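You operate a simulated robot arm through the tools that you are given. There is no shell and no other tool. Be economical: measure what you need, move in short steps, check, and stop when the job is done.

The job below is to be done with a simulated two-armed robot. You get a single attempt, and the scene is never put back.

TASK
Rinse the silt off hose THREE with the green and purple plungers.
Fine: set the branch knob, feed to water, press both at once till the screen says rinsed, feed back to dry; the release knob stays open. Where these are worked on the way, their far stop is far enough and under half their travel is too little: blue knob marked feed.

The check looks at the end state, three seconds after you hand in, the way a careful person would. Anything else that was tipped, shoved, dropped, spilled or broken makes it a failure.

THE ROBOT
Two 7-joint arms with two-finger parallel grippers on one trunk, on a base that drives. Base frame: it is fixed to the floor where the robot stands at the start and does not move with it; the origin is under the middle of the robot, x ahead of it, y to its left, z up; the surface under the hand at the start is at about z = 0.82. Lengths are in m, angles in rad, forces in N, time in s.
The left shoulder is at the start at [0.06, 0.143, 0.941], the right one opposite. With the tool pointing down near the work surface each hand reaches from about 0.32 to 0.74 m from the robot's upright axis, wherever it stands, measured 20 degrees to its own side. Places, roughly: blue knob marked branch [0.5, 0.2, 0.8]; blue knob marked feed [0.7, -0.1, 0.8]; rinse plunger with green head [0.4, 0.3, 0.9]; rinse plunger with purple head [0.4, -0.1, 0.9]; screen marked trial [0.6, 0.1, 0.9]; teal knob marked release [0.7, 0.2, 1]. Payload 1.57 kg a hand.
The tool frame of a hand sits at the grasp point between the pads (the TCP): z along the fingers, y along the line on which they close. The tips reach 0.03 m beyond it. Largest opening 0.11 m; finger width 0.024, thickness 0.012; the body of the gripper, 0.048 by 0.112 m, starts 0.078 m behind the TCP.
Orientation is told as [roll, pitch, yaw] about the base's x, y, z axes, in that order, counted from this pose: with the fingers straight down and closing along the base's y, the tool's x points along the base's -x, its y along +y and its z along -z.

THE INTERFACE
- The arms move only by the tool move_arm. It takes "left_targets", "right_targets" or both (then of equal length, played together; a hand with none holds still); each is text: rows parted by semicolons, each of 7 numbers parted by spaces: the turn, a rotation vector about the tool's x, y, z in rad, then the shift along the tool's x, y, z in m, then the opening, from 0 (shut) to 1 (fully open). In form: wx wy wz x y z claw; .... A call has 1 to 12 rows; each row shifts and turns the commanded pose from where the row before left it, along the tool's axes as they then stand. A row lasts 0.2 s, in which the tool goes at most 0.05 m and 0.15 rad; a call with a longer step from one row to the next is refused whole, and so is a gripper value outside its range. A pose out of reach is approached as far as the arm can. The call stops where the force on the tool passes 50 N (or 10 N more than at its start, if that is more) or the arm is blocked; 0.2 s more then pass. Each finger travels about 0.045 m/s and halts on what it meets, pressing with about 43 N; the grip force reading is that of the motor and also rises with nothing between the fingers. The clock runs only during rows and for 0.2 s after the last one: add rows that do not move to give the fingers time. It gives the time, the measured TCP pose, the force on the tool (base axes), the opening and the grip force at its end, in the units of the frame above (readings bear some noise), with the torque about the TCP (base axes, N m) and any sound that the robot's microphone picked up, and new pictures: "pictures" is both (left out), scene, wrist or none (wrist: the cameras of the hands that moved).
- Cameras (640 x 400 px; columns grow to the right, rows downward): "scene" is now at [0.0441, 0.0066, 1.5441]; the picture's right is [0.09, -1.00, 0.00], its down [-0.81, -0.07, -0.59] and it looks along [0.59, 0.05, -0.81] (base axes); focal length 288 px, centre (320, 200). "left" rides on the left gripper at [0.07, -0.016, -0.141] in its tool frame; the picture's right is [0.23, 0.97, 0.00], its down [-0.86, 0.20, -0.48] and it looks along [-0.47, 0.11, 0.88] (tool axes); focal length 222 px, centre (320, 200). "right" rides on the right gripper at [0.07, 0.016, -0.141] in its tool frame; the picture's right is [-0.23, 0.97, 0.00], its down [-0.86, -0.20, -0.48] and it looks along [-0.47, -0.11, 0.88] (tool axes); focal length 222 px, centre (320, 200). There is no depth. A picture from a camera that has moved, and an enlarged one, comes with that camera's place and axes in the base frame and with its lens.
- slide_trunk(by): slides the trunk up (or, below 0, down) by that many m; the arms and the scene camera ride with it, the base frame stays. It gives what a move gives, with no picture.
- base_move(legs): drives the robot by 1 to 6 legs, each [ahead, left, turn to the left] in m, m and rad, along the robot's own axes; the way and the turn of a leg run together, so that a leg with both is an arc; at most 1.5 m and 3.142 rad a leg. The arms and the cameras ride along, it lands a little off, and it stops where it bumps. It gives what a move gives, and a new picture of the scene camera.
- pan_tilt(pan, tilt): turns the head with the scene camera to pan (to the left, within 1.501 rad either way) and tilt (down, from -0.506 to 1.204), counted from straight ahead of the robot. It gives what a move gives, and a new picture of the scene camera.
- zoom(camera, box): a new picture of the part [left, top, right, bottom] of that camera's present view, enlarged. The clock stands still meanwhile.
- sign_off(): hands the job in; it is judged then, once.

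Work in short steps. Places have to be worked out from the pictures, the camera data and where the tool is seen: move nearer, look again, correct. Check each grasp and each placing, and mend what went wrong. You have 120 turns and 260 pictures in all, those below and enlarged ones among them. Open the grippers and draw the arms clear of the work before you hand the job in, unless the task says otherwise; then end with one line.

The tools are called by a JSON object that holds its "name" and its "arguments". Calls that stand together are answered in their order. move_arm: Moves the arms, as the interface text tells. Its arguments: {"type":"object","properties":{"left_targets":{"type":"string"},"right_targets":{"type":"string"},"pictures":{"type":"string","enum":["both","scene","wrist","none"]}},"required":[]} The other tools are called the same way: slide_trunk (by) slides the trunk up or down; base_move (legs) drives the base; pan_tilt (pan, tilt) turns the head that bears the scene camera; zoom (camera, box) takes an enlarged picture of a part of a camera's view; sign_off () hands the job in.

At the start:

```text
time: 0.0
left_position: [0.4428, 0.281, 1.085]
left_ee_rot: [-0.001, 0.001, 0.0]
left_contact_force: [-0.1, -0.6, -0.5]
left_moment: [0.01, -0.01, 0.01]
left_opening: 0.1103
left_grip_force: 0.0
right_position: [0.3819, -0.0828, 1.1142]
right_ee_rot: [0.0, 0.0, 0.001]
right_contact_force: [-0.1, -0.2, -0.9]
right_moment: [-0.01, 0.03, -0.02]
right_opening: 0.1099
right_grip_force: 0.0
trunk travel left (down, up): [-0.539, 0.051]
robot x, y, heading: [0.0009, 0.004, -0.003]
head pan, tilt: [0.089, 0.942]
```

scene: 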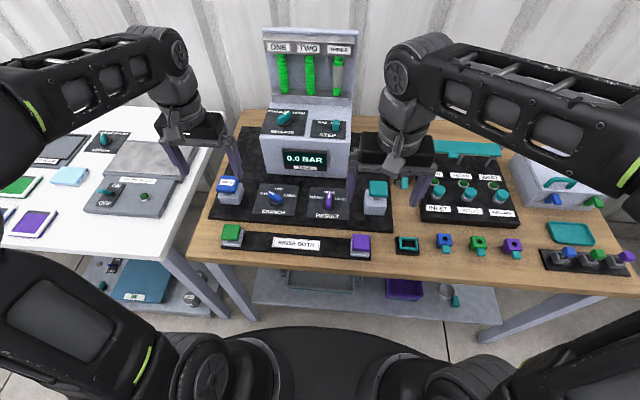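
right: 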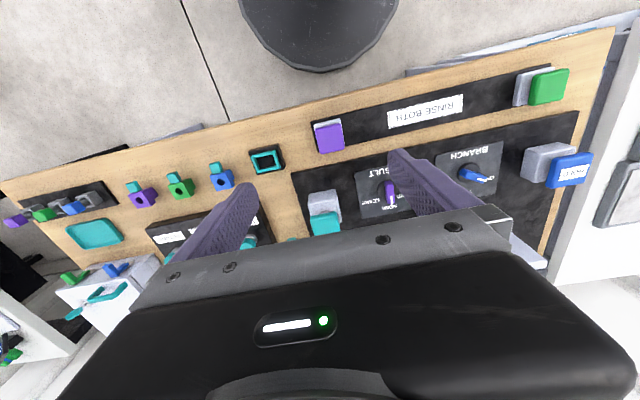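
left: 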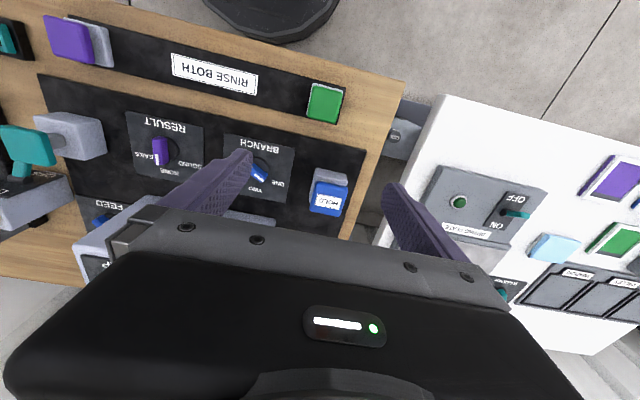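

The scene shows the test rig with plungers in front and knobs behind them; I zoom to read the labels.

{"name": "zoom", "arguments": {"camera": "scene", "box": [200, 90, 400, 260]}}

{"name": "zoom", "arguments": {"camera": "left", "box": [30, 100, 370, 260]}}

{"name": "zoom", "arguments": {"camera": "scene", "box": [250, 20, 370, 150]}}

```text
2.35 times, centred on (300, 175) of scene
camera zoom: at [0.0441, 0.0066, 1.5441], right [0.09, -1.0, 0.0], down [-0.81, -0.07, -0.59], along [0.59, 0.05, -0.81], focal length 677 px, centre (367, 259)
```

zoom: 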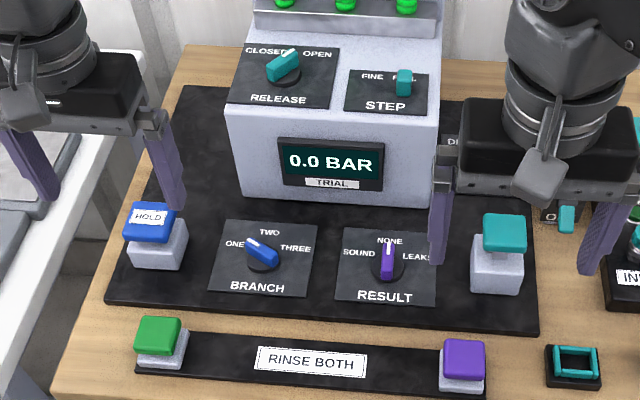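

```text
1.88 times, centred on (200, 180) of left
camera zoom: at [0.3716, 0.2638, 1.2275], right [-0.23, 0.97, 0.0], down [0.86, 0.2, 0.48], along [0.47, 0.11, -0.88], focal length 418 px, centre (546, 238)
```

zoom: 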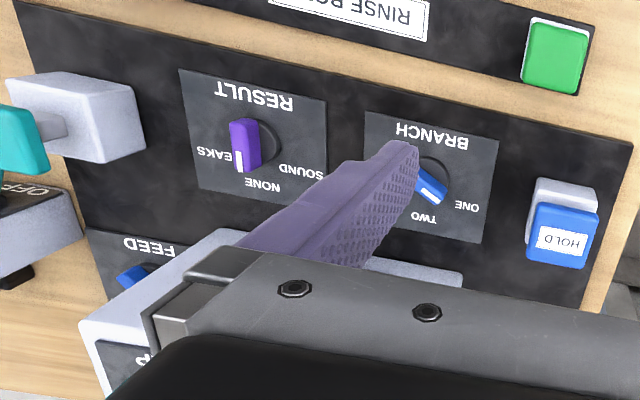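

```text
3.08 times, centred on (310, 85) of scene
camera zoom: at [0.0441, 0.0066, 1.5441], right [0.09, -1.0, 0.0], down [-0.81, -0.07, -0.59], along [0.59, 0.05, -0.81], focal length 886 px, centre (351, 554)
```

zoom: 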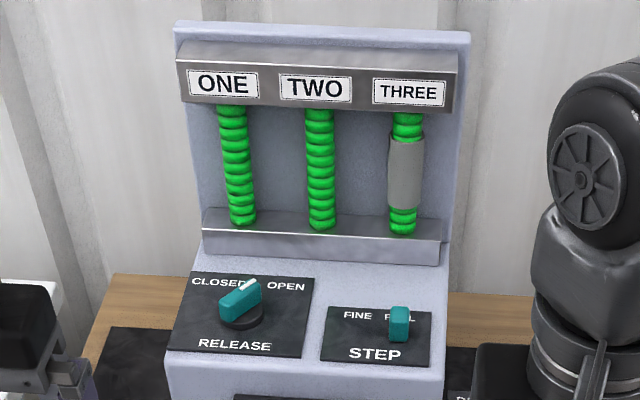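

Branch stands at ONE, release seems at OPEN. The feed knob is behind the right hand; I shift that hand to the right to look.

{"name": "move_arm", "arguments": {"right_targets": "0 0 0 0 -0.045 0 1;0 0 0 0 -0.045 0 1;0 0 0 0 -0.045 0 1;0 0 0 0 -0.045 0 1;0 0 0 0 -0.045 0 1", "pictures": "both"}}

```text
time: 1.2
left_position: [0.4423, 0.2813, 1.0856]
left_ee_rot: [0.0, -0.001, 0.0]
left_contact_force: [-0.7, -0.2, 0.5]
left_moment: [0.02, 0.0, -0.03]
left_opening: 0.1099
left_grip_force: 0.1
right_position: [0.3804, -0.3099, 1.1153]
right_ee_rot: [0.0, -0.001, 0.002]
right_contact_force: [0.1, -0.5, 0.4]
right_moment: [0.01, 0.01, 0.01]
right_opening: 0.1101
right_grip_force: 0.1
trunk travel left (down, up): [-0.539, 0.051]
robot x, y, heading: [-0.0013, 0.0009, -0.002]
head pan, tilt: [0.089, 0.942]
camera scene: at [0.044, 0.0058, 1.5441], right [0.09, -1.0, 0.0], down [-0.81, -0.07, -0.59], along [0.59, 0.05, -0.81], focal length 288 px, centre (320, 200)
camera right: at [0.3109, -0.2944, 1.2559], right [0.23, 0.97, 0.0], down [0.86, -0.2, 0.48], along [0.47, -0.11, -0.88], focal length 222 px, centre (320, 200)
```

scene: 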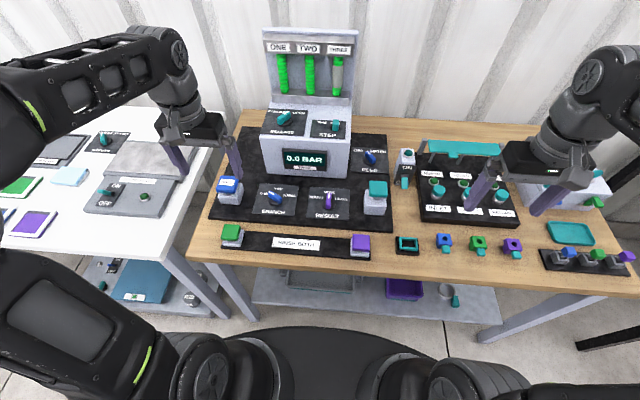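
right: 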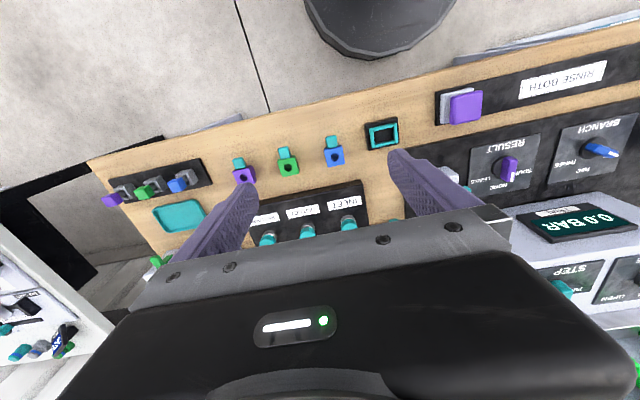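

{"name": "zoom", "arguments": {"camera": "scene", "box": [320, 130, 440, 205]}}

{"name": "zoom", "arguments": {"camera": "scene", "box": [205, 170, 405, 265]}}

```text
5.33 times, centred on (380, 168) of scene
camera zoom: at [0.044, 0.0058, 1.5441], right [0.09, -1.0, 0.0], down [-0.81, -0.07, -0.59], along [0.59, 0.05, -0.81], focal length 1535 px, centre (0, 373)
```

zoom: 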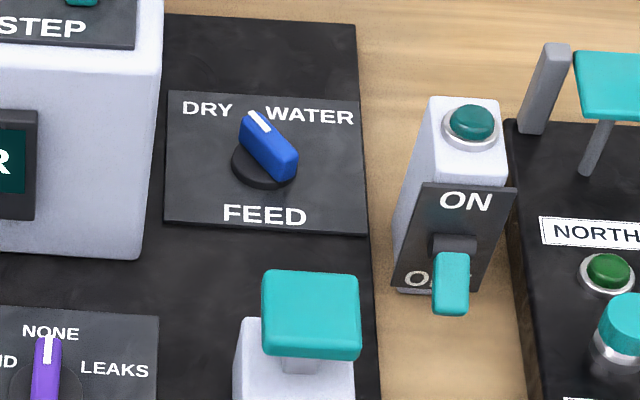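

```text
3.20 times, centred on (305, 218) of scene
camera zoom: at [0.044, 0.0058, 1.5441], right [0.09, -1.0, 0.0], down [-0.81, -0.07, -0.59], along [0.59, 0.05, -0.81], focal length 921 px, centre (368, 144)
```

zoom: 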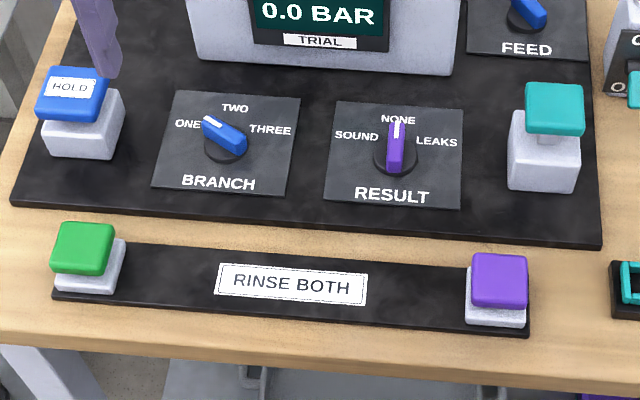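

Feed is at DRY, branch at ONE. I estimate the branch knob at about (0.54, 0.18), feed at (0.73, -0.10). I bring the left hand above the branch knob to look closer.

{"name": "move_arm", "arguments": {"left_targets": "0 0 0 -0.022 -0.025 0.02 0.6;0 0 0 -0.022 -0.025 0.02 0.6;0 0 0 -0.022 -0.025 0.02 0.6;0 0 0 -0.022 -0.025 0.02 0.6", "pictures": "both"}}

```text
time: 2.2
left_position: [0.5302, 0.1801, 1.0062]
left_ee_rot: [-0.001, 0.0, 0.002]
left_contact_force: [-0.4, 0.1, 1.0]
left_moment: [0.0, 0.01, 0.0]
left_opening: 0.066
left_grip_force: 0.1
right_position: [0.3812, -0.3092, 1.1151]
right_ee_rot: [0.001, -0.001, -0.002]
right_contact_force: [-0.6, -0.1, -0.4]
right_moment: [0.02, 0.01, 0.01]
right_opening: 0.1104
right_grip_force: 0.0
trunk travel left (down, up): [-0.539, 0.051]
robot x, y, heading: [-0.0044, -0.001, 0.0]
head pan, tilt: [0.089, 0.942]
camera scene: at [0.0449, 0.0061, 1.5441], right [0.09, -1.0, 0.0], down [-0.81, -0.07, -0.59], along [0.58, 0.05, -0.81], focal length 288 px, centre (320, 200)
camera left: at [0.4587, 0.1627, 1.1479], right [-0.23, 0.97, 0.0], down [0.86, 0.2, 0.48], along [0.47, 0.11, -0.88], focal length 222 px, centre (320, 200)
```

scene: 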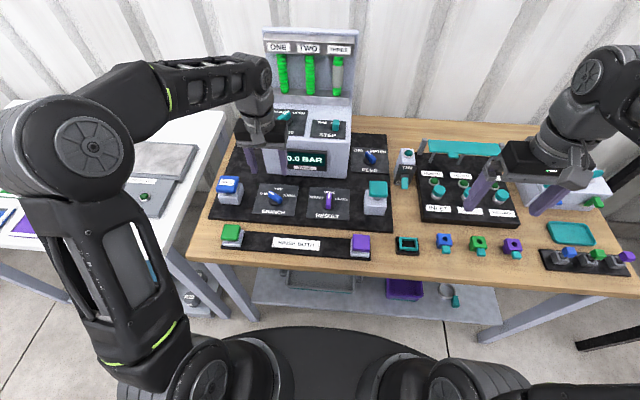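
left: 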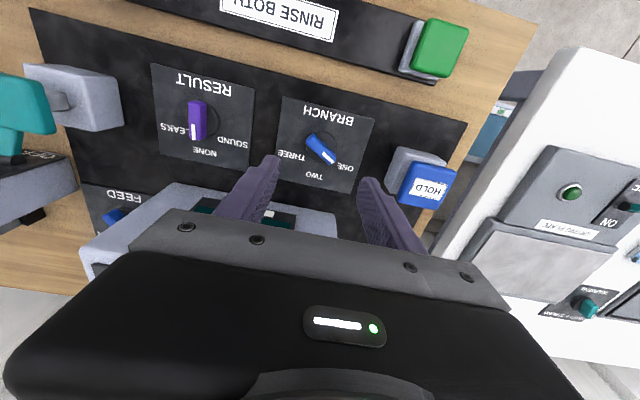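

{"name": "zoom", "arguments": {"camera": "left", "box": [270, 90, 390, 190]}}

```text
4.00 times, centred on (330, 140) of left
camera zoom: at [0.4587, 0.1627, 1.1479], right [-0.23, 0.97, 0.0], down [0.86, 0.2, 0.48], along [0.47, 0.11, -0.88], focal length 888 px, centre (280, 440)
```

zoom: 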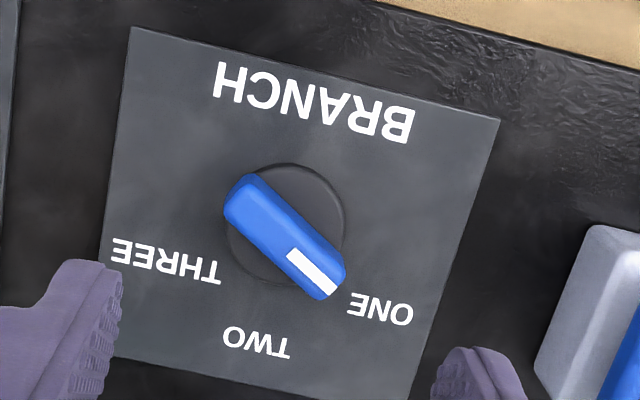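

The branch handle centre is about (0.538, 0.181), and it points about 1.0 rad left of ahead; THREE lies at about -1.0. I align the gripper's yaw and lower it partway.

{"name": "move_arm", "arguments": {"left_targets": "0 0 0 -0.008 0.001 0 0.45;0 0 -0.143 0 0 0.012 0.45;0 0 -0.143 0 0 0.012 0.45;0 0 -0.143 0 0 0.012 0.45;0 0 -0.143 0 0 0.012 0.45;0 0 -0.143 0 0 0.012 0.45;0 0 -0.143 0 0 0.012 0.45;0 0 -0.143 0 0 0.012 0.45", "pictures": "both"}}

```text
time: 4.0
left_position: [0.5393, 0.1819, 0.921]
left_ee_rot: [-0.001, -0.001, 1.002]
left_contact_force: [0.0, 0.3, 0.5]
left_moment: [0.01, -0.01, 0.05]
left_opening: 0.0496
left_grip_force: 0.0
right_position: [0.3803, -0.3083, 1.1145]
right_ee_rot: [0.0, 0.0, 0.001]
right_contact_force: [-0.2, 1.1, 0.3]
right_moment: [0.04, 0.03, 0.03]
right_opening: 0.1099
right_grip_force: 0.1
trunk travel left (down, up): [-0.539, 0.051]
robot x, y, heading: [-0.0012, 0.0023, -0.0]
head pan, tilt: [0.089, 0.942]
camera scene: at [0.0444, 0.0065, 1.5441], right [0.09, -1.0, 0.0], down [-0.81, -0.07, -0.59], along [0.59, 0.05, -0.81], focal length 288 px, centre (320, 200)
camera left: at [0.5135, 0.1135, 1.0629], right [-0.94, 0.33, 0.0], down [0.29, 0.83, 0.48], along [0.16, 0.45, -0.88], focal length 222 px, centre (320, 200)
```

scene: 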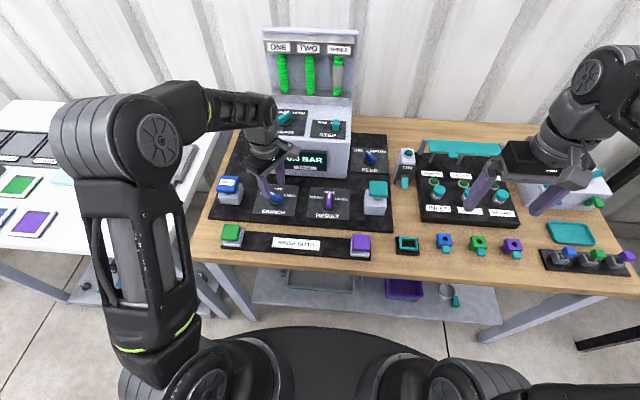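
left: 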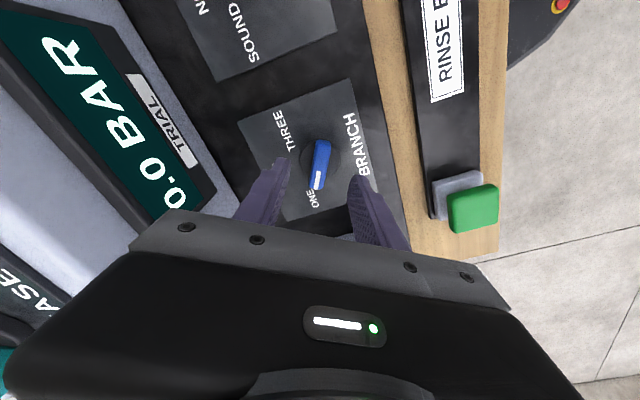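

The knob sits centred between the fingers. I go down to TCP z≈0.868 and close.

{"name": "move_arm", "arguments": {"left_targets": "0 0 0 0 0 0.02 0.45;0 0 0 0 0 0.02 0.45;0 0 0 0 0 0.012 0.45;0 0 0 0 0 0 0;0 0 0 0 0 0 0;0 0 0 0 0 0 0", "pictures": "both"}}

```text
time: 5.4
left_position: [0.5392, 0.1826, 0.8678]
left_ee_rot: [0.001, 0.001, 0.999]
left_contact_force: [1.9, -0.3, -2.3]
left_moment: [0.14, -0.32, -0.01]
left_opening: 0.0407
left_grip_force: 35.7
right_position: [0.3801, -0.308, 1.1146]
right_ee_rot: [0.0, -0.001, -0.001]
right_contact_force: [0.3, 0.1, -0.4]
right_moment: [0.0, -0.02, 0.01]
right_opening: 0.1103
right_grip_force: 0.0
trunk travel left (down, up): [-0.539, 0.051]
robot x, y, heading: [0.001, -0.0001, 0.002]
head pan, tilt: [0.089, 0.942]
camera scene: at [0.0445, 0.0065, 1.5441], right [0.09, -1.0, 0.0], down [-0.81, -0.07, -0.59], along [0.58, 0.05, -0.81], focal length 288 px, centre (320, 200)
camera left: at [0.5138, 0.1145, 1.0108], right [-0.94, 0.33, 0.0], down [0.29, 0.83, 0.48], along [0.16, 0.45, -0.88], focal length 222 px, centre (320, 200)
```

scene: 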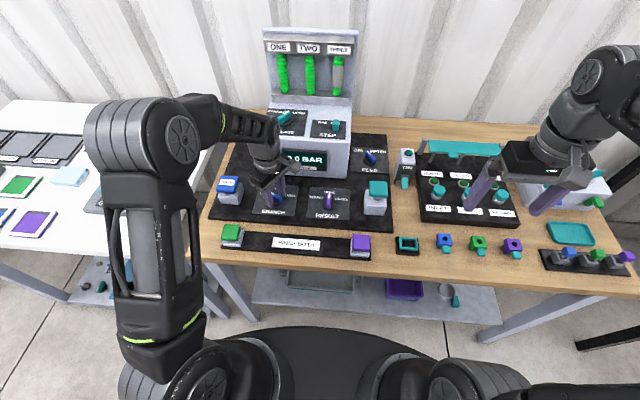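
left: 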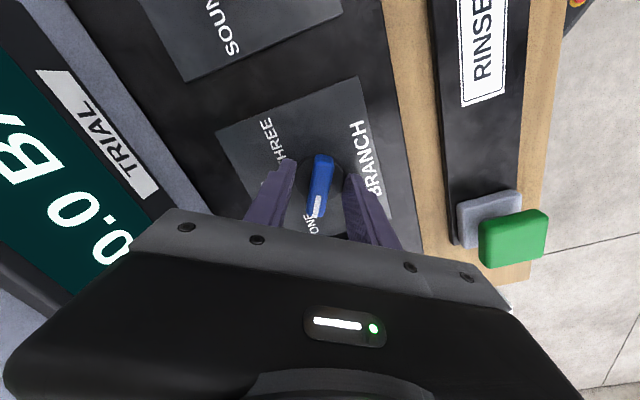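

The fingers halted at 0.041 m: they grip the round base. I open, rise 12 mm and close on the bar itself.

{"name": "move_arm", "arguments": {"left_targets": "0 0 0 0 0 0 0.5;0 0 0 0 0 -0.012 0.5;0 0 0 0 0 0 0;0 0 0 0 0 0 0;0 0 0 0 0 0 0;0 0 0 0 0 0 0", "pictures": "wrist"}}

```text
time: 6.8
left_position: [0.5387, 0.1833, 0.8819]
left_ee_rot: [0.0, 0.0, 1.0]
left_contact_force: [-0.5, 1.4, 0.7]
left_moment: [-0.02, 0.07, 0.06]
left_opening: 0.0148
left_grip_force: 28.6
right_position: [0.3788, -0.3085, 1.1139]
right_ee_rot: [0.001, -0.001, 0.001]
right_contact_force: [-1.2, 0.9, 0.5]
right_moment: [0.0, 0.0, 0.03]
right_opening: 0.1099
right_grip_force: 0.1
trunk travel left (down, up): [-0.539, 0.051]
robot x, y, heading: [0.0004, -0.0001, -0.002]
head pan, tilt: [0.089, 0.942]
camera left: at [0.5134, 0.1139, 1.0233], right [-0.94, 0.33, 0.0], down [0.29, 0.83, 0.48], along [0.16, 0.45, -0.88], focal length 222 px, centre (320, 200)
```

left: 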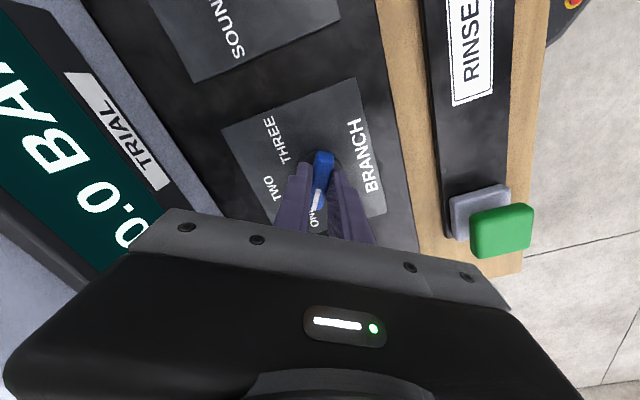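

Now the bar is held (15 mm). I turn it clockwise towards THREE by 1.8 rad, then check.

{"name": "move_arm", "arguments": {"left_targets": "0 0 0.15 0 0 0 0;0 0 0.15 0 0 0 0;0 0 0.15 0 0 0 0;0 0 0.15 0 0 0 0;0 0 0.15 0 0 0 0;0 0 0.15 0 0 0 0;0 0 0.15 0 0 0 0;0 0 0.15 0 0 0 0;0 0 0.15 0 0 0 0;0 0 0.15 0 0 0 0;0 0 0.15 0 0 0 0;0 0 0.15 0 0 0 0", "pictures": "wrist"}}

```text
time: 9.4
left_position: [0.5388, 0.1864, 0.8811]
left_ee_rot: [0.0, 0.001, -0.799]
left_contact_force: [-3.3, 22.0, -2.8]
left_moment: [0.22, -0.1, 0.03]
left_opening: 0.0154
left_grip_force: 30.7
right_position: [0.3797, -0.3057, 1.1154]
right_ee_rot: [-0.002, -0.001, 0.0]
right_contact_force: [-0.8, 0.2, -0.3]
right_moment: [-0.01, 0.03, 0.02]
right_opening: 0.1101
right_grip_force: 0.2
trunk travel left (down, up): [-0.539, 0.051]
robot x, y, heading: [-0.0023, -0.0044, 0.0]
head pan, tilt: [0.089, 0.942]
camera left: at [0.4768, 0.2236, 1.0234], right [0.54, 0.84, 0.0], down [0.74, -0.47, 0.48], along [0.4, -0.26, -0.88], focal length 222 px, centre (320, 200)
```

left: 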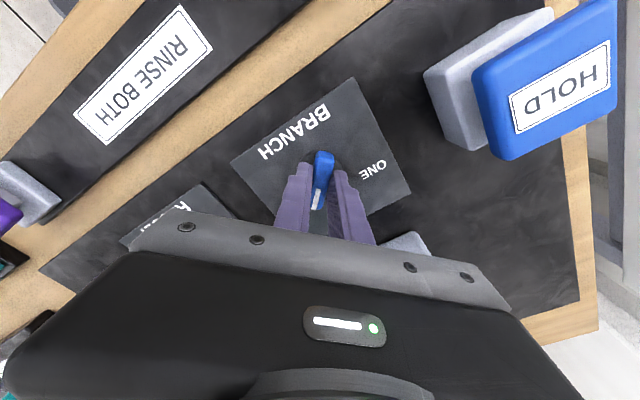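

The knob followed, at -0.8 now with some sideways force. I shift 3 mm to +y to relax it and finish the turn to -1.0.

{"name": "move_arm", "arguments": {"left_targets": "0 0 0.1 0.002 0.002 0 0;0 0 0.12 0 0 0 0;0 0 0 0 0 0 0", "pictures": "wrist"}}

```text
time: 10.2
left_position: [0.5394, 0.1869, 0.8815]
left_ee_rot: [-0.001, 0.0, -1.02]
left_contact_force: [-0.7, 15.6, -8.3]
left_moment: [0.84, 0.19, 0.02]
left_opening: 0.0151
left_grip_force: 31.3
right_position: [0.3812, -0.3076, 1.1149]
right_ee_rot: [-0.002, 0.0, 0.001]
right_contact_force: [-0.1, -0.3, 0.9]
right_moment: [-0.01, -0.04, 0.03]
right_opening: 0.1099
right_grip_force: 0.2
trunk travel left (down, up): [-0.539, 0.051]
robot x, y, heading: [-0.0004, -0.0018, 0.001]
head pan, tilt: [0.089, 0.942]
camera left: at [0.4872, 0.2365, 1.0233], right [0.71, 0.7, 0.0], down [0.62, -0.62, 0.48], along [0.34, -0.34, -0.88], focal length 222 px, centre (320, 200)
```

left: 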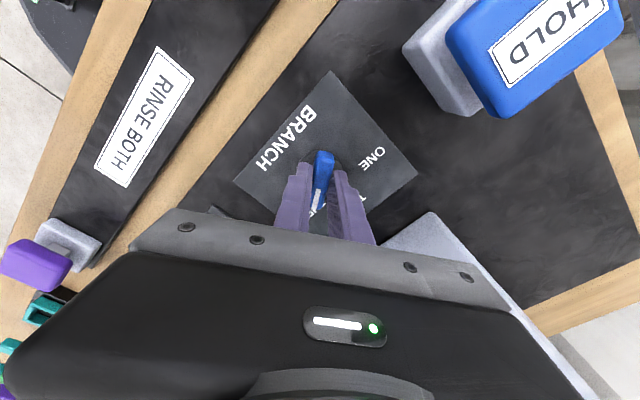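

Turned to about -1.02. I open and rise to check the mark.

{"name": "move_arm", "arguments": {"left_targets": "0 0 0 0 0 0 0.5;0 0 0 0 0 0 0.5;0 0 0 0 0 -0.04 0.5;0 0 0 0 0 -0.04 0.5;0 0 -0.14 0 0 -0.04 0.5;0 0 -0.14 0 0 -0.02 0.5;0 0 -0.14 0 0 0 0.5;0 0 -0.14 0 0 0 0.5;0 0 -0.14 0 0 0 0.5;0 0 -0.14 0 0 0 0.5;0 0 -0.14 0 0 0 0.5", "pictures": "both"}}

{"name": "zoom", "arguments": {"camera": "left", "box": [270, 90, 390, 190]}}

```text
time: 12.6
left_position: [0.5381, 0.1849, 1.0217]
left_ee_rot: [0.0, -0.001, -0.037]
left_contact_force: [-0.5, 0.2, 0.2]
left_moment: [0.0, 0.02, -0.04]
left_opening: 0.0547
left_grip_force: 0.1
right_position: [0.3811, -0.3078, 1.1148]
right_ee_rot: [0.001, 0.001, 0.001]
right_contact_force: [0.2, 0.6, -0.1]
right_moment: [0.01, 0.02, 0.01]
right_opening: 0.1101
right_grip_force: 0.0
trunk travel left (down, up): [-0.539, 0.051]
robot x, y, heading: [-0.0013, 0.0, -0.0]
head pan, tilt: [0.089, 0.942]
camera scene: at [0.0442, 0.0065, 1.5441], right [0.09, -1.0, 0.0], down [-0.81, -0.07, -0.59], along [0.59, 0.05, -0.81], focal length 288 px, centre (320, 200)
camera left: at [0.4668, 0.1699, 1.1638], right [-0.19, 0.98, 0.0], down [0.86, 0.17, 0.48], along [0.47, 0.09, -0.88], focal length 222 px, centre (320, 200)
```

scene: 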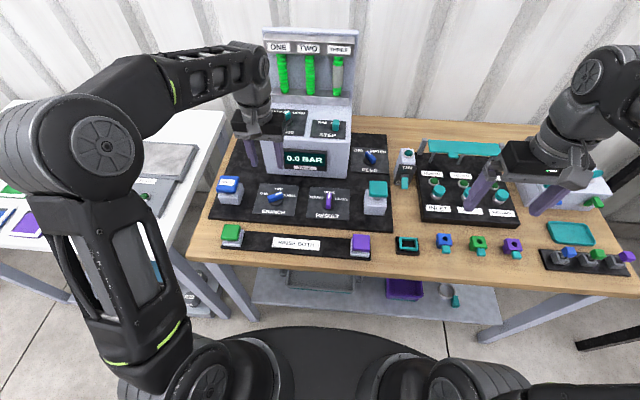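
left: 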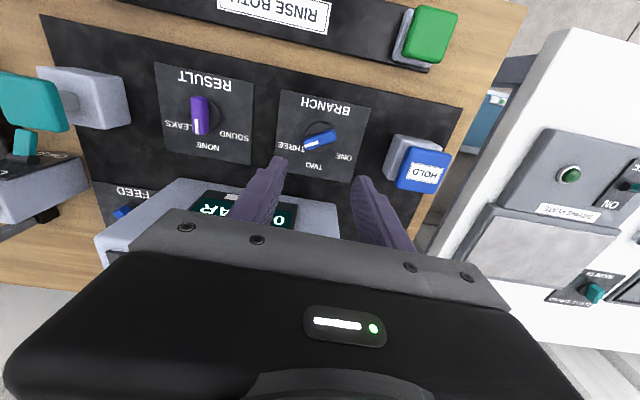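

```text
4.00 times, centred on (330, 140) of left
camera zoom: at [0.4668, 0.1699, 1.1638], right [-0.19, 0.98, 0.0], down [0.86, 0.17, 0.48], along [0.47, 0.09, -0.88], focal length 888 px, centre (280, 440)
```

zoom: 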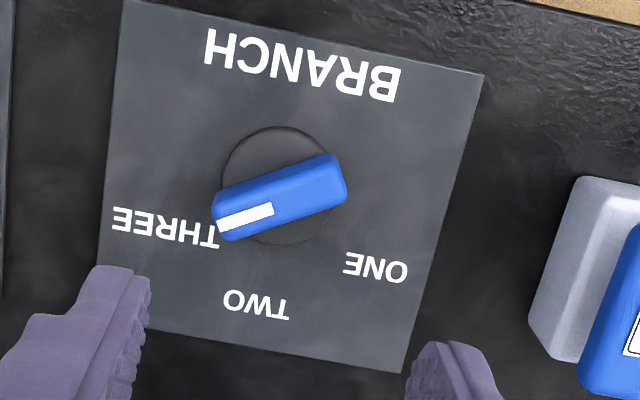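

Branch reads THREE. Now I bring the right hand over the feed knob, staying high, to look.

{"name": "move_arm", "arguments": {"right_targets": "0 0 0 -0.038 0.028 0 0.6;0 0 0 -0.038 0.028 0 0.6;0 0 0 -0.038 0.028 0 0.6;0 0 0 -0.038 0.028 0 0.6;0 0 0 -0.038 0.028 0 0.6;0 0 0 -0.038 0.028 0 0.6;0 0 0 -0.038 0.028 0 0.6", "left_targets": "0 0 0 0.02 0.015 0 0.5;0 0 0 0.02 0.015 0 0.5;0 0 0 0.02 0.015 0 0.5;0 0 0 0.02 0.015 0 0.5;0 0 0 0.02 0.015 0 0;0 0 0 0.02 0.015 0 0;0 0 0 0.02 0.015 0 0", "pictures": "both"}}

```text
time: 14.2
left_position: [0.4022, 0.2951, 1.0219]
left_ee_rot: [-0.001, -0.002, -0.038]
left_contact_force: [-0.8, 0.1, -0.4]
left_moment: [0.04, -0.02, 0.01]
left_opening: 0.0002
left_grip_force: 8.7
right_position: [0.522, -0.2031, 1.1131]
right_ee_rot: [0.002, -0.001, -0.001]
right_contact_force: [-0.1, -0.1, 0.4]
right_moment: [0.03, 0.0, -0.02]
right_opening: 0.0658
right_grip_force: 0.0
right hand out of reach, approached as far as the arm can: row 4, 5, 6, 7
trunk travel left (down, up): [-0.539, 0.051]
robot x, y, heading: [-0.001, 0.0013, -0.0]
head pan, tilt: [0.089, 0.942]
camera scene: at [0.0435, 0.0064, 1.5441], right [0.09, -1.0, 0.0], down [-0.81, -0.07, -0.59], along [0.59, 0.05, -0.81], focal length 288 px, centre (320, 200)
camera right: at [0.4523, -0.1879, 1.256], right [0.23, 0.97, 0.0], down [0.85, -0.2, 0.48], along [0.47, -0.11, -0.88], focal length 222 px, centre (320, 200)
camera left: at [0.331, 0.2796, 1.164], right [-0.19, 0.98, 0.0], down [0.86, 0.17, 0.48], along [0.47, 0.09, -0.88], focal length 222 px, centre (320, 200)
```

scene: 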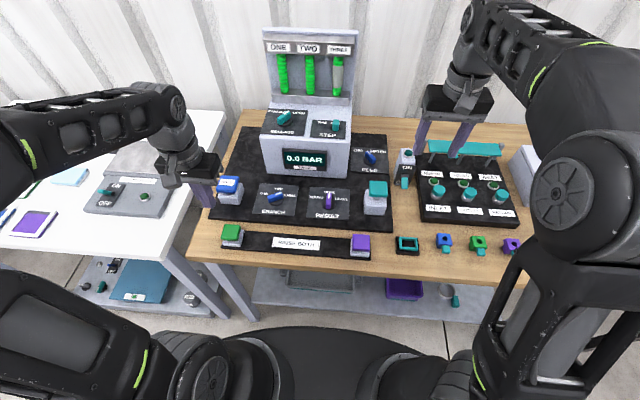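
right: 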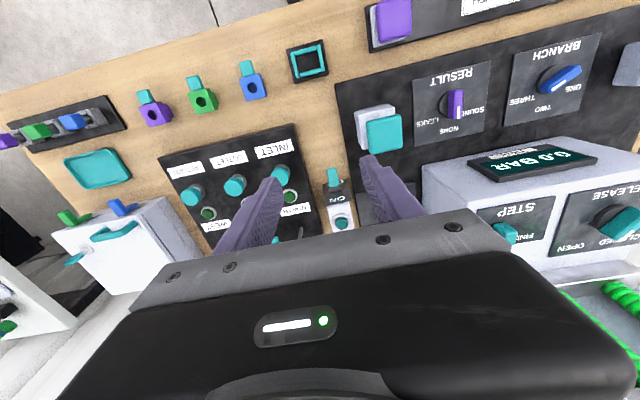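
left: 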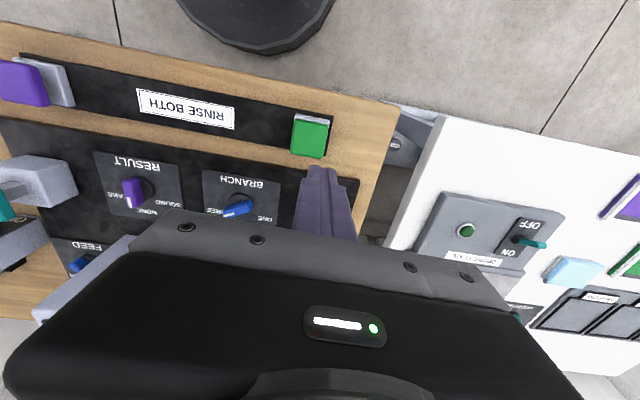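

The right arm cannot reach that far at this height. The base has roughly 9 cm clearance to the table shelf, so I drive 6 cm ahead.

{"name": "base_move", "arguments": {"legs": [[0.06, 0, 0]]}}

```text
time: 15.2
left_position: [0.4649, 0.2949, 1.0211]
left_ee_rot: [-0.001, 0.002, -0.036]
left_contact_force: [0.4, -0.5, -0.5]
left_moment: [-0.02, 0.06, -0.03]
left_opening: 0.0
left_grip_force: 21.4
right_position: [0.5853, -0.2012, 1.1138]
right_ee_rot: [0.0, 0.0, 0.003]
right_contact_force: [-0.1, -0.1, -0.4]
right_moment: [-0.04, 0.04, 0.0]
right_opening: 0.0658
right_grip_force: 0.1
trunk travel left (down, up): [-0.539, 0.051]
robot x, y, heading: [0.0592, 0.0002, 0.001]
head pan, tilt: [0.089, 0.942]
camera scene: at [0.107, 0.0067, 1.544], right [0.09, -1.0, 0.0], down [-0.81, -0.07, -0.59], along [0.58, 0.05, -0.81], focal length 288 px, centre (320, 200)
```

scene: 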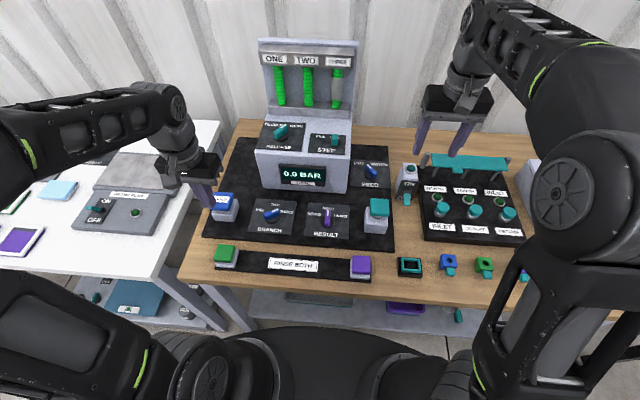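

{"name": "move_arm", "arguments": {"right_targets": "0 0 0 0 0.03 0 0.5;0 0 0 0 0.03 0 0.5;0 0 0 0 0.03 0.01 0.5;0 0 0 -0.02 0.01 0.02 0.5;0 0 0 -0.02 0 0.02 0.5", "pictures": "both"}}

```text
time: 16.4
left_position: [0.4641, 0.296, 1.0223]
left_ee_rot: [-0.002, 0.0, -0.039]
left_contact_force: [-0.3, 0.0, -1.2]
left_moment: [0.0, 0.0, -0.02]
left_opening: 0.0002
left_grip_force: 21.6
right_position: [0.6233, -0.1004, 1.0652]
right_ee_rot: [-0.001, -0.003, 0.002]
right_contact_force: [-0.1, 0.2, 0.0]
right_moment: [0.0, 0.02, 0.01]
right_opening: 0.0547
right_grip_force: 0.0
trunk travel left (down, up): [-0.539, 0.051]
robot x, y, heading: [0.0577, -0.0015, 0.002]
head pan, tilt: [0.089, 0.942]
camera scene: at [0.1054, 0.0066, 1.5441], right [0.09, -1.0, 0.0], down [-0.81, -0.07, -0.59], along [0.58, 0.05, -0.81], focal length 288 px, centre (320, 200)
camera right: at [0.5536, -0.0852, 1.2059], right [0.23, 0.97, 0.0], down [0.85, -0.2, 0.48], along [0.47, -0.11, -0.88], focal length 222 px, centre (320, 200)
```

scene: 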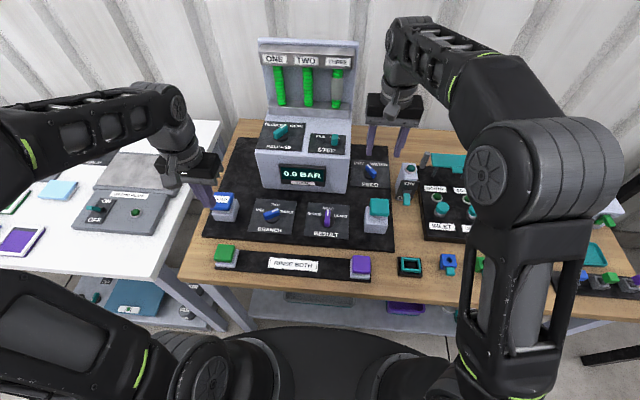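
right: 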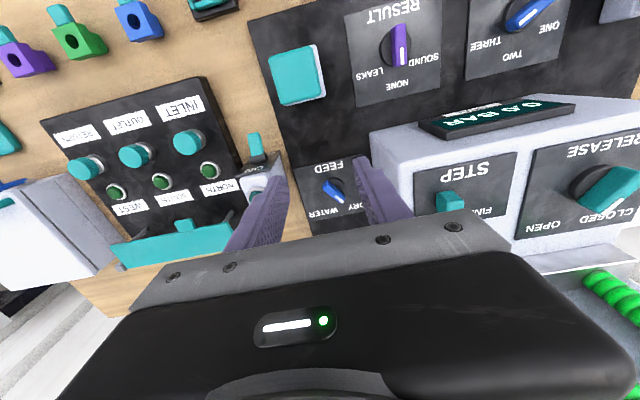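

{"name": "zoom", "arguments": {"camera": "right", "box": [270, 140, 430, 240]}}

{"name": "zoom", "arguments": {"camera": "scene", "box": [250, 110, 390, 200]}}

```text
4.00 times, centred on (350, 190) of right
camera zoom: at [0.5536, -0.0852, 1.2059], right [0.23, 0.97, 0.0], down [0.85, -0.2, 0.48], along [0.47, -0.11, -0.88], focal length 888 px, centre (200, 240)
```

zoom: 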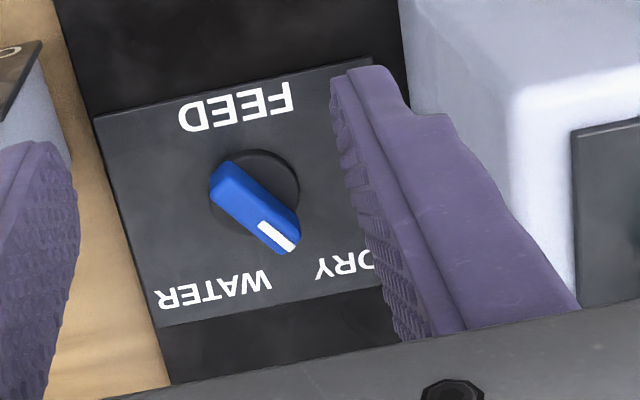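

```text
4.44 times, centred on (320, 155) of scene
camera zoom: at [0.1054, 0.0066, 1.5441], right [0.09, -1.0, 0.0], down [-0.81, -0.07, -0.59], along [0.58, 0.05, -0.81], focal length 1279 px, centre (320, 400)
```

zoom: 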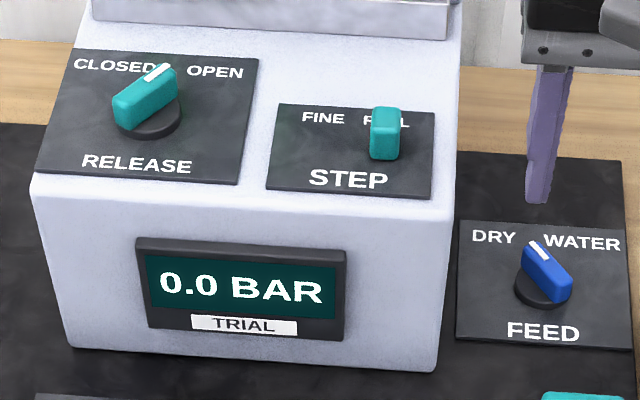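

Release is OPEN. Feed knob axis is about (0.728, -0.100), pointing about +0.57 rad (DRY); the box side is at y≈-0.027, so there's about 13 mm for the gripper body. I move over the knob and yaw to match.

{"name": "move_arm", "arguments": {"right_targets": "0 0 0 -0.035 0 0.03 0.5;0 0 0 -0.035 0 0.03 0.5;0 0 0 -0.035 0 0.02 0.5;0 0 -0.145 0 0 0 0.5;0 0 -0.145 0 0 0 0.45;0 0 -0.145 0 0 0 0.45;0 0 -0.145 0 0 0 0.45", "pictures": "both"}}

```text
time: 18.0
left_position: [0.4635, 0.2953, 1.0223]
left_ee_rot: [0.001, 0.0, -0.036]
left_contact_force: [1.1, 0.0, -0.4]
left_moment: [0.0, 0.03, 0.0]
left_opening: 0.0
left_grip_force: 21.0
right_position: [0.7116, -0.1031, 0.9941]
right_ee_rot: [-0.001, -0.003, 0.584]
right_contact_force: [-0.6, -0.2, -0.1]
right_moment: [0.0, -0.01, 0.0]
right_opening: 0.0494
right_grip_force: 0.1
right hand out of reach, approached as far as the arm can: row 3
trunk travel left (down, up): [-0.539, 0.051]
robot x, y, heading: [0.0617, 0.004, 0.001]
head pan, tilt: [0.089, 0.942]
camera scene: at [0.1047, 0.0066, 1.5441], right [0.09, -1.0, 0.0], down [-0.81, -0.07, -0.59], along [0.59, 0.05, -0.81], focal length 288 px, centre (320, 200)
camera right: at [0.6441, -0.1283, 1.1359], right [-0.35, 0.94, 0.0], down [0.82, 0.3, 0.48], along [0.45, 0.17, -0.88], focal length 222 px, centre (320, 200)
```

scene: 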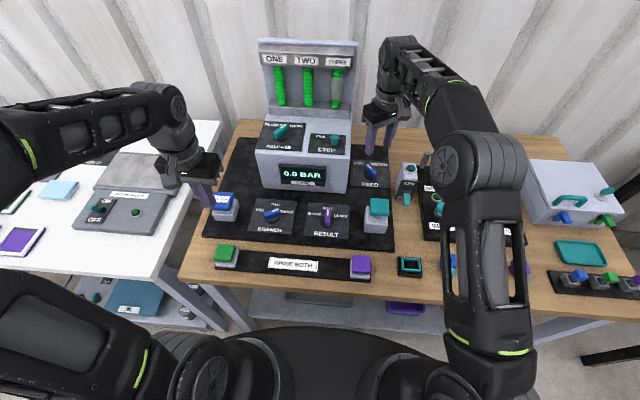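
right: 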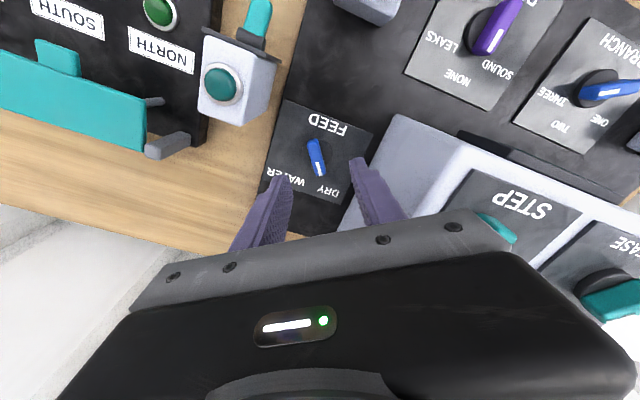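

{"name": "move_arm", "arguments": {"right_targets": "0 0 0 0 0 0.03 0.45;0 0 0 -0.0154 -0.0066 0.02 0.45", "pictures": "both"}}

```text
time: 18.6
left_position: [0.4645, 0.2945, 1.0219]
left_ee_rot: [0.001, 0.002, -0.039]
left_contact_force: [0.1, 0.1, 0.5]
left_moment: [-0.01, 0.01, 0.03]
left_opening: 0.0001
left_grip_force: 21.1
right_position: [0.7265, -0.0991, 0.9452]
right_ee_rot: [-0.002, -0.003, 0.581]
right_contact_force: [0.2, 0.4, 0.5]
right_moment: [0.02, 0.02, 0.0]
right_opening: 0.0495
right_grip_force: 0.0
trunk travel left (down, up): [-0.539, 0.051]
robot x, y, heading: [0.0624, 0.0039, -0.0]
head pan, tilt: [0.089, 0.942]
camera scene: at [0.1057, 0.0069, 1.5441], right [0.09, -1.0, 0.0], down [-0.81, -0.07, -0.59], along [0.58, 0.05, -0.81], focal length 288 px, centre (320, 200)
camera right: at [0.6605, -0.1241, 1.0858], right [-0.35, 0.94, 0.0], down [0.82, 0.3, 0.48], along [0.45, 0.16, -0.88], focal length 222 px, centre (320, 200)
```

scene: 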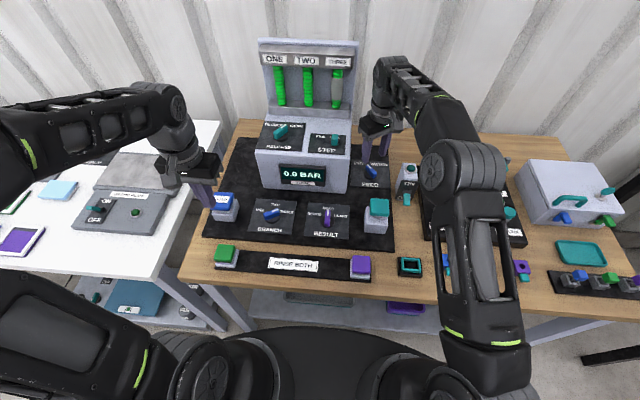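
right: 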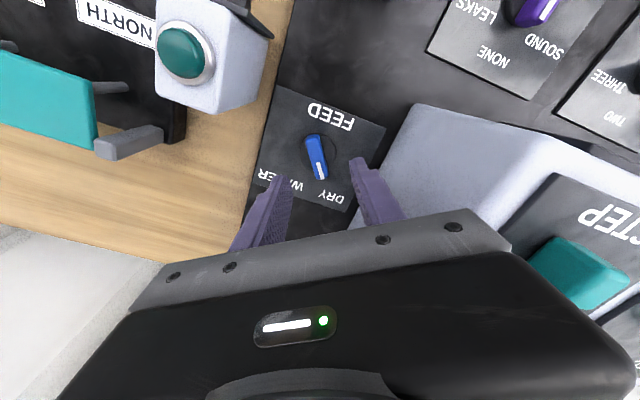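

The handle is near (0.729, -0.103); I correct 3 mm, go down to z≈0.882 and close.

{"name": "move_arm", "arguments": {"right_targets": "0 0 0 0 -0.0035 0.02 0.45;0 0 0 0 0 0.022 0.45;0 0 0 0 0 0.021 0.45;0 0 0 0 0 0 0;0 0 0 0 0 0 0;0 0 0 0 0 0 0;0 0 0 0 0 0 0", "pictures": "both"}}

```text
time: 20.2
left_position: [0.4631, 0.2947, 1.0225]
left_ee_rot: [0.0, -0.001, -0.036]
left_contact_force: [0.2, 0.4, -0.1]
left_moment: [-0.01, -0.03, 0.0]
left_opening: 0.0
left_grip_force: 21.4
right_position: [0.7282, -0.1016, 0.8825]
right_ee_rot: [0.0, -0.001, 0.58]
right_contact_force: [-2.5, 2.1, -1.8]
right_moment: [0.22, -0.14, 0.02]
right_opening: 0.0149
right_grip_force: 30.9
trunk travel left (down, up): [-0.539, 0.051]
robot x, y, heading: [0.0577, -0.001, 0.003]
head pan, tilt: [0.089, 0.942]
camera scene: at [0.1047, 0.007, 1.5441], right [0.09, -1.0, 0.0], down [-0.81, -0.07, -0.59], along [0.59, 0.05, -0.81], focal length 288 px, centre (320, 200)
camera right: at [0.6615, -0.1274, 1.0228], right [-0.35, 0.94, 0.0], down [0.82, 0.3, 0.48], along [0.45, 0.17, -0.88], focal length 222 px, centre (320, 200)
```

scene: 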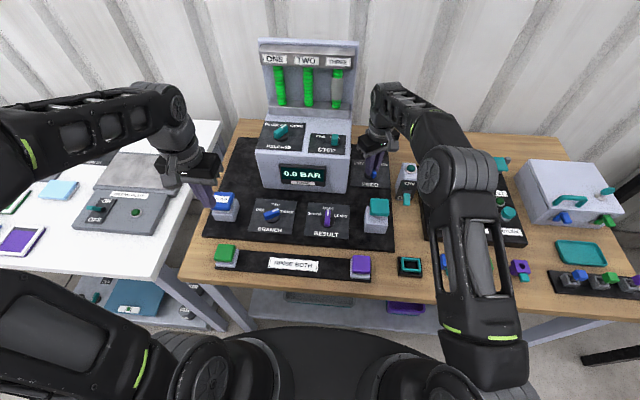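
right: 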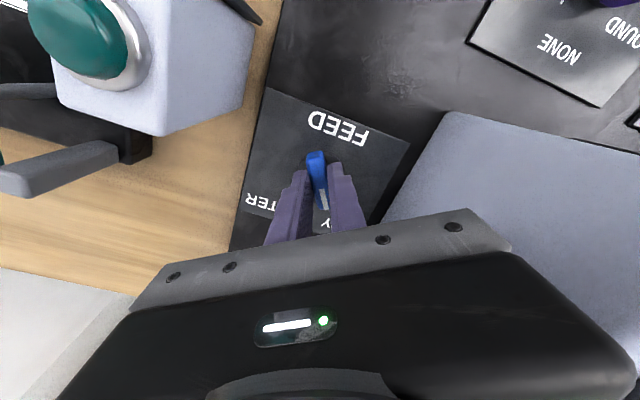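

Bar gripped. I turn the feed clockwise by 1.16 rad to WATER.

{"name": "move_arm", "arguments": {"right_targets": "0 0 0.145 0 0 0 0;0 0 0.145 0 0 0 0;0 0 0.145 0 0 0 0;0 0 0.145 0 0 0 0;0 0 0.145 0 0 0 0;0 0 0.145 0 0 0 0;0 0 0.145 0 0 0 0;0 0 0.145 0 0 0 0", "pictures": "both"}}

```text
time: 22.0
left_position: [0.4632, 0.2958, 1.0216]
left_ee_rot: [-0.001, -0.002, -0.036]
left_contact_force: [-1.1, 0.0, 0.7]
left_moment: [0.01, 0.0, -0.02]
left_opening: 0.0
left_grip_force: 21.5
right_position: [0.7281, -0.0995, 0.8822]
right_ee_rot: [-0.002, 0.003, -0.58]
right_contact_force: [-12.9, 13.1, -9.8]
right_moment: [0.59, 0.74, 0.01]
right_opening: 0.015
right_grip_force: 31.3
trunk travel left (down, up): [-0.539, 0.051]
robot x, y, heading: [0.0623, 0.0002, -0.001]
head pan, tilt: [0.089, 0.942]
camera scene: at [0.1044, 0.0083, 1.5441], right [0.09, -1.0, 0.0], down [-0.81, -0.07, -0.59], along [0.59, 0.05, -0.81], focal length 288 px, centre (320, 200)
camera right: at [0.6797, -0.0482, 1.0231], right [0.72, 0.69, 0.0], down [0.61, -0.64, 0.48], along [0.33, -0.35, -0.88], focal length 222 px, centre (320, 200)
```

scene: 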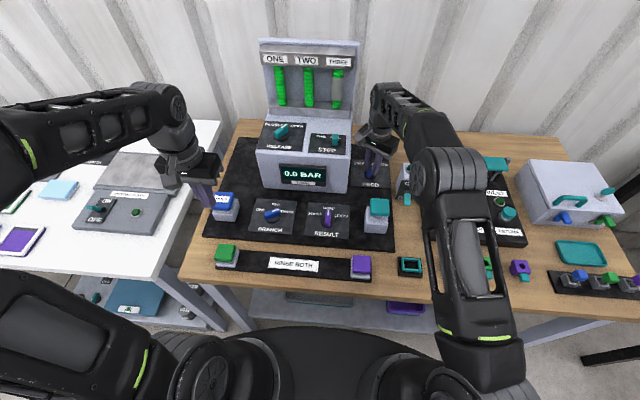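
right: 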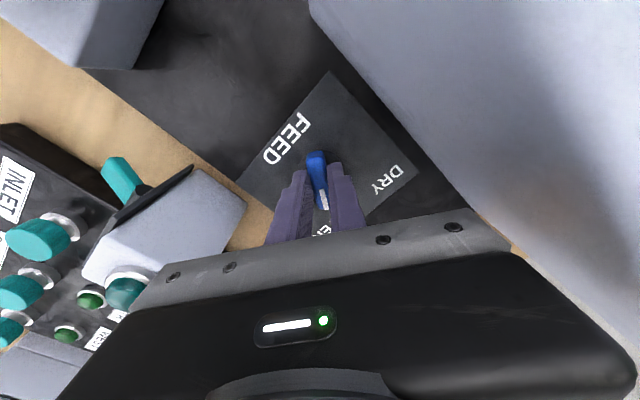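

Turned to WATER. I open, rise and rotate back, then retreat to verify.

{"name": "move_arm", "arguments": {"right_targets": "0 0 0 0 0 0 0.45;0 0 0 0 0 0 0.45;0 0 0 0 0 -0.03 0.45;0 0 0 0 0 -0.03 0.45;0 0 -0.145 0 0 -0.01 0.45;0 0 -0.145 0 0 0 0.45;0 0 -0.145 0 0 0 0.45;0 0 -0.145 0 0 0 0.45;0 0 0 0.03 0 -0.03 0.3;0 0 0 0.03 0 -0.03 0.1;0 0 0 0.03 0 -0.03 0;0 0 0 0.03 0 -0.03 0", "pictures": "both"}}

{"name": "zoom", "arguments": {"camera": "scene", "box": [250, 110, 390, 200]}}

```text
time: 24.6
left_position: [0.4635, 0.296, 1.0228]
left_ee_rot: [0.0, 0.0, -0.037]
left_contact_force: [0.2, -0.7, 1.0]
left_moment: [-0.01, -0.01, 0.03]
left_opening: 0.0
left_grip_force: 21.1
right_position: [0.6066, -0.1015, 1.0714]
right_ee_rot: [0.0, -0.001, 0.002]
right_contact_force: [-0.3, 0.0, 0.1]
right_moment: [0.04, 0.04, 0.0]
right_opening: 0.0
right_grip_force: 19.5
trunk travel left (down, up): [-0.539, 0.051]
robot x, y, heading: [0.0601, -0.0022, 0.001]
head pan, tilt: [0.089, 0.942]
camera scene: at [0.1038, 0.0066, 1.5441], right [0.09, -1.0, 0.0], down [-0.81, -0.07, -0.59], along [0.59, 0.05, -0.81], focal length 288 px, centre (320, 200)
camera right: at [0.5371, -0.0867, 1.2128], right [0.23, 0.97, 0.0], down [0.85, -0.2, 0.48], along [0.47, -0.11, -0.88], focal length 222 px, centre (320, 200)
```

scene: 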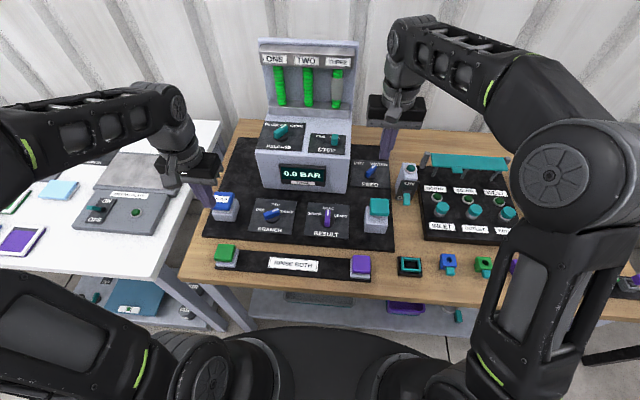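
right: 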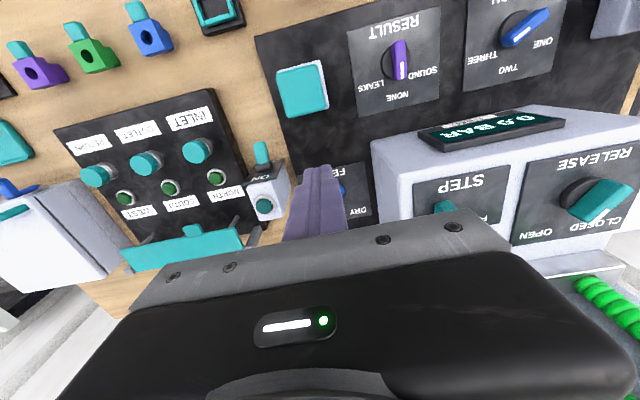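

```text
4.44 times, centred on (320, 155) of scene
camera zoom: at [0.1038, 0.0066, 1.5441], right [0.09, -1.0, 0.0], down [-0.81, -0.07, -0.59], along [0.59, 0.05, -0.81], focal length 1279 px, centre (320, 400)
```

zoom: 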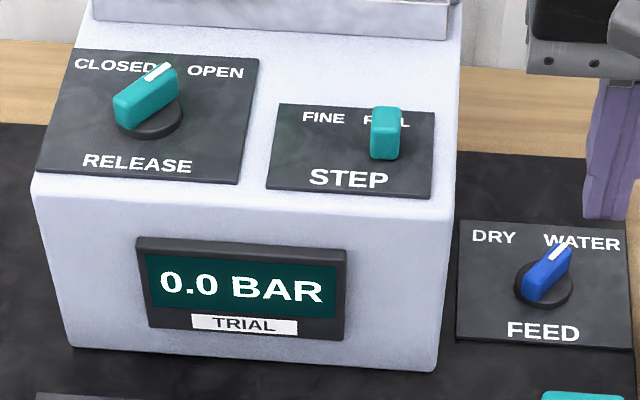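

Feed reads WATER. Now I measure the two plungers.

{"name": "zoom", "arguments": {"camera": "scene", "box": [200, 220, 400, 290]}}

```text
3.20 times, centred on (300, 255) of scene
camera zoom: at [0.1038, 0.0066, 1.5441], right [0.09, -1.0, 0.0], down [-0.81, -0.07, -0.59], along [0.59, 0.05, -0.81], focal length 921 px, centre (384, 24)
```

zoom: 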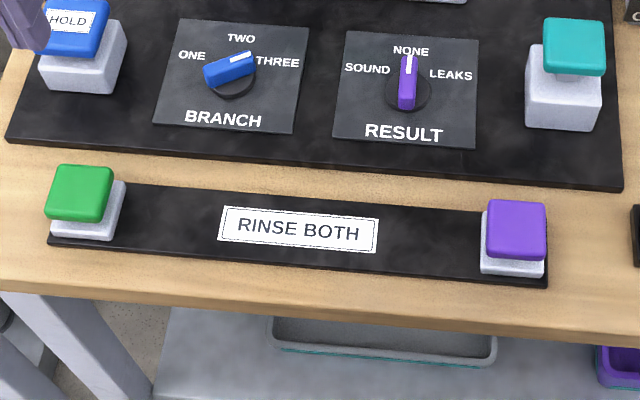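

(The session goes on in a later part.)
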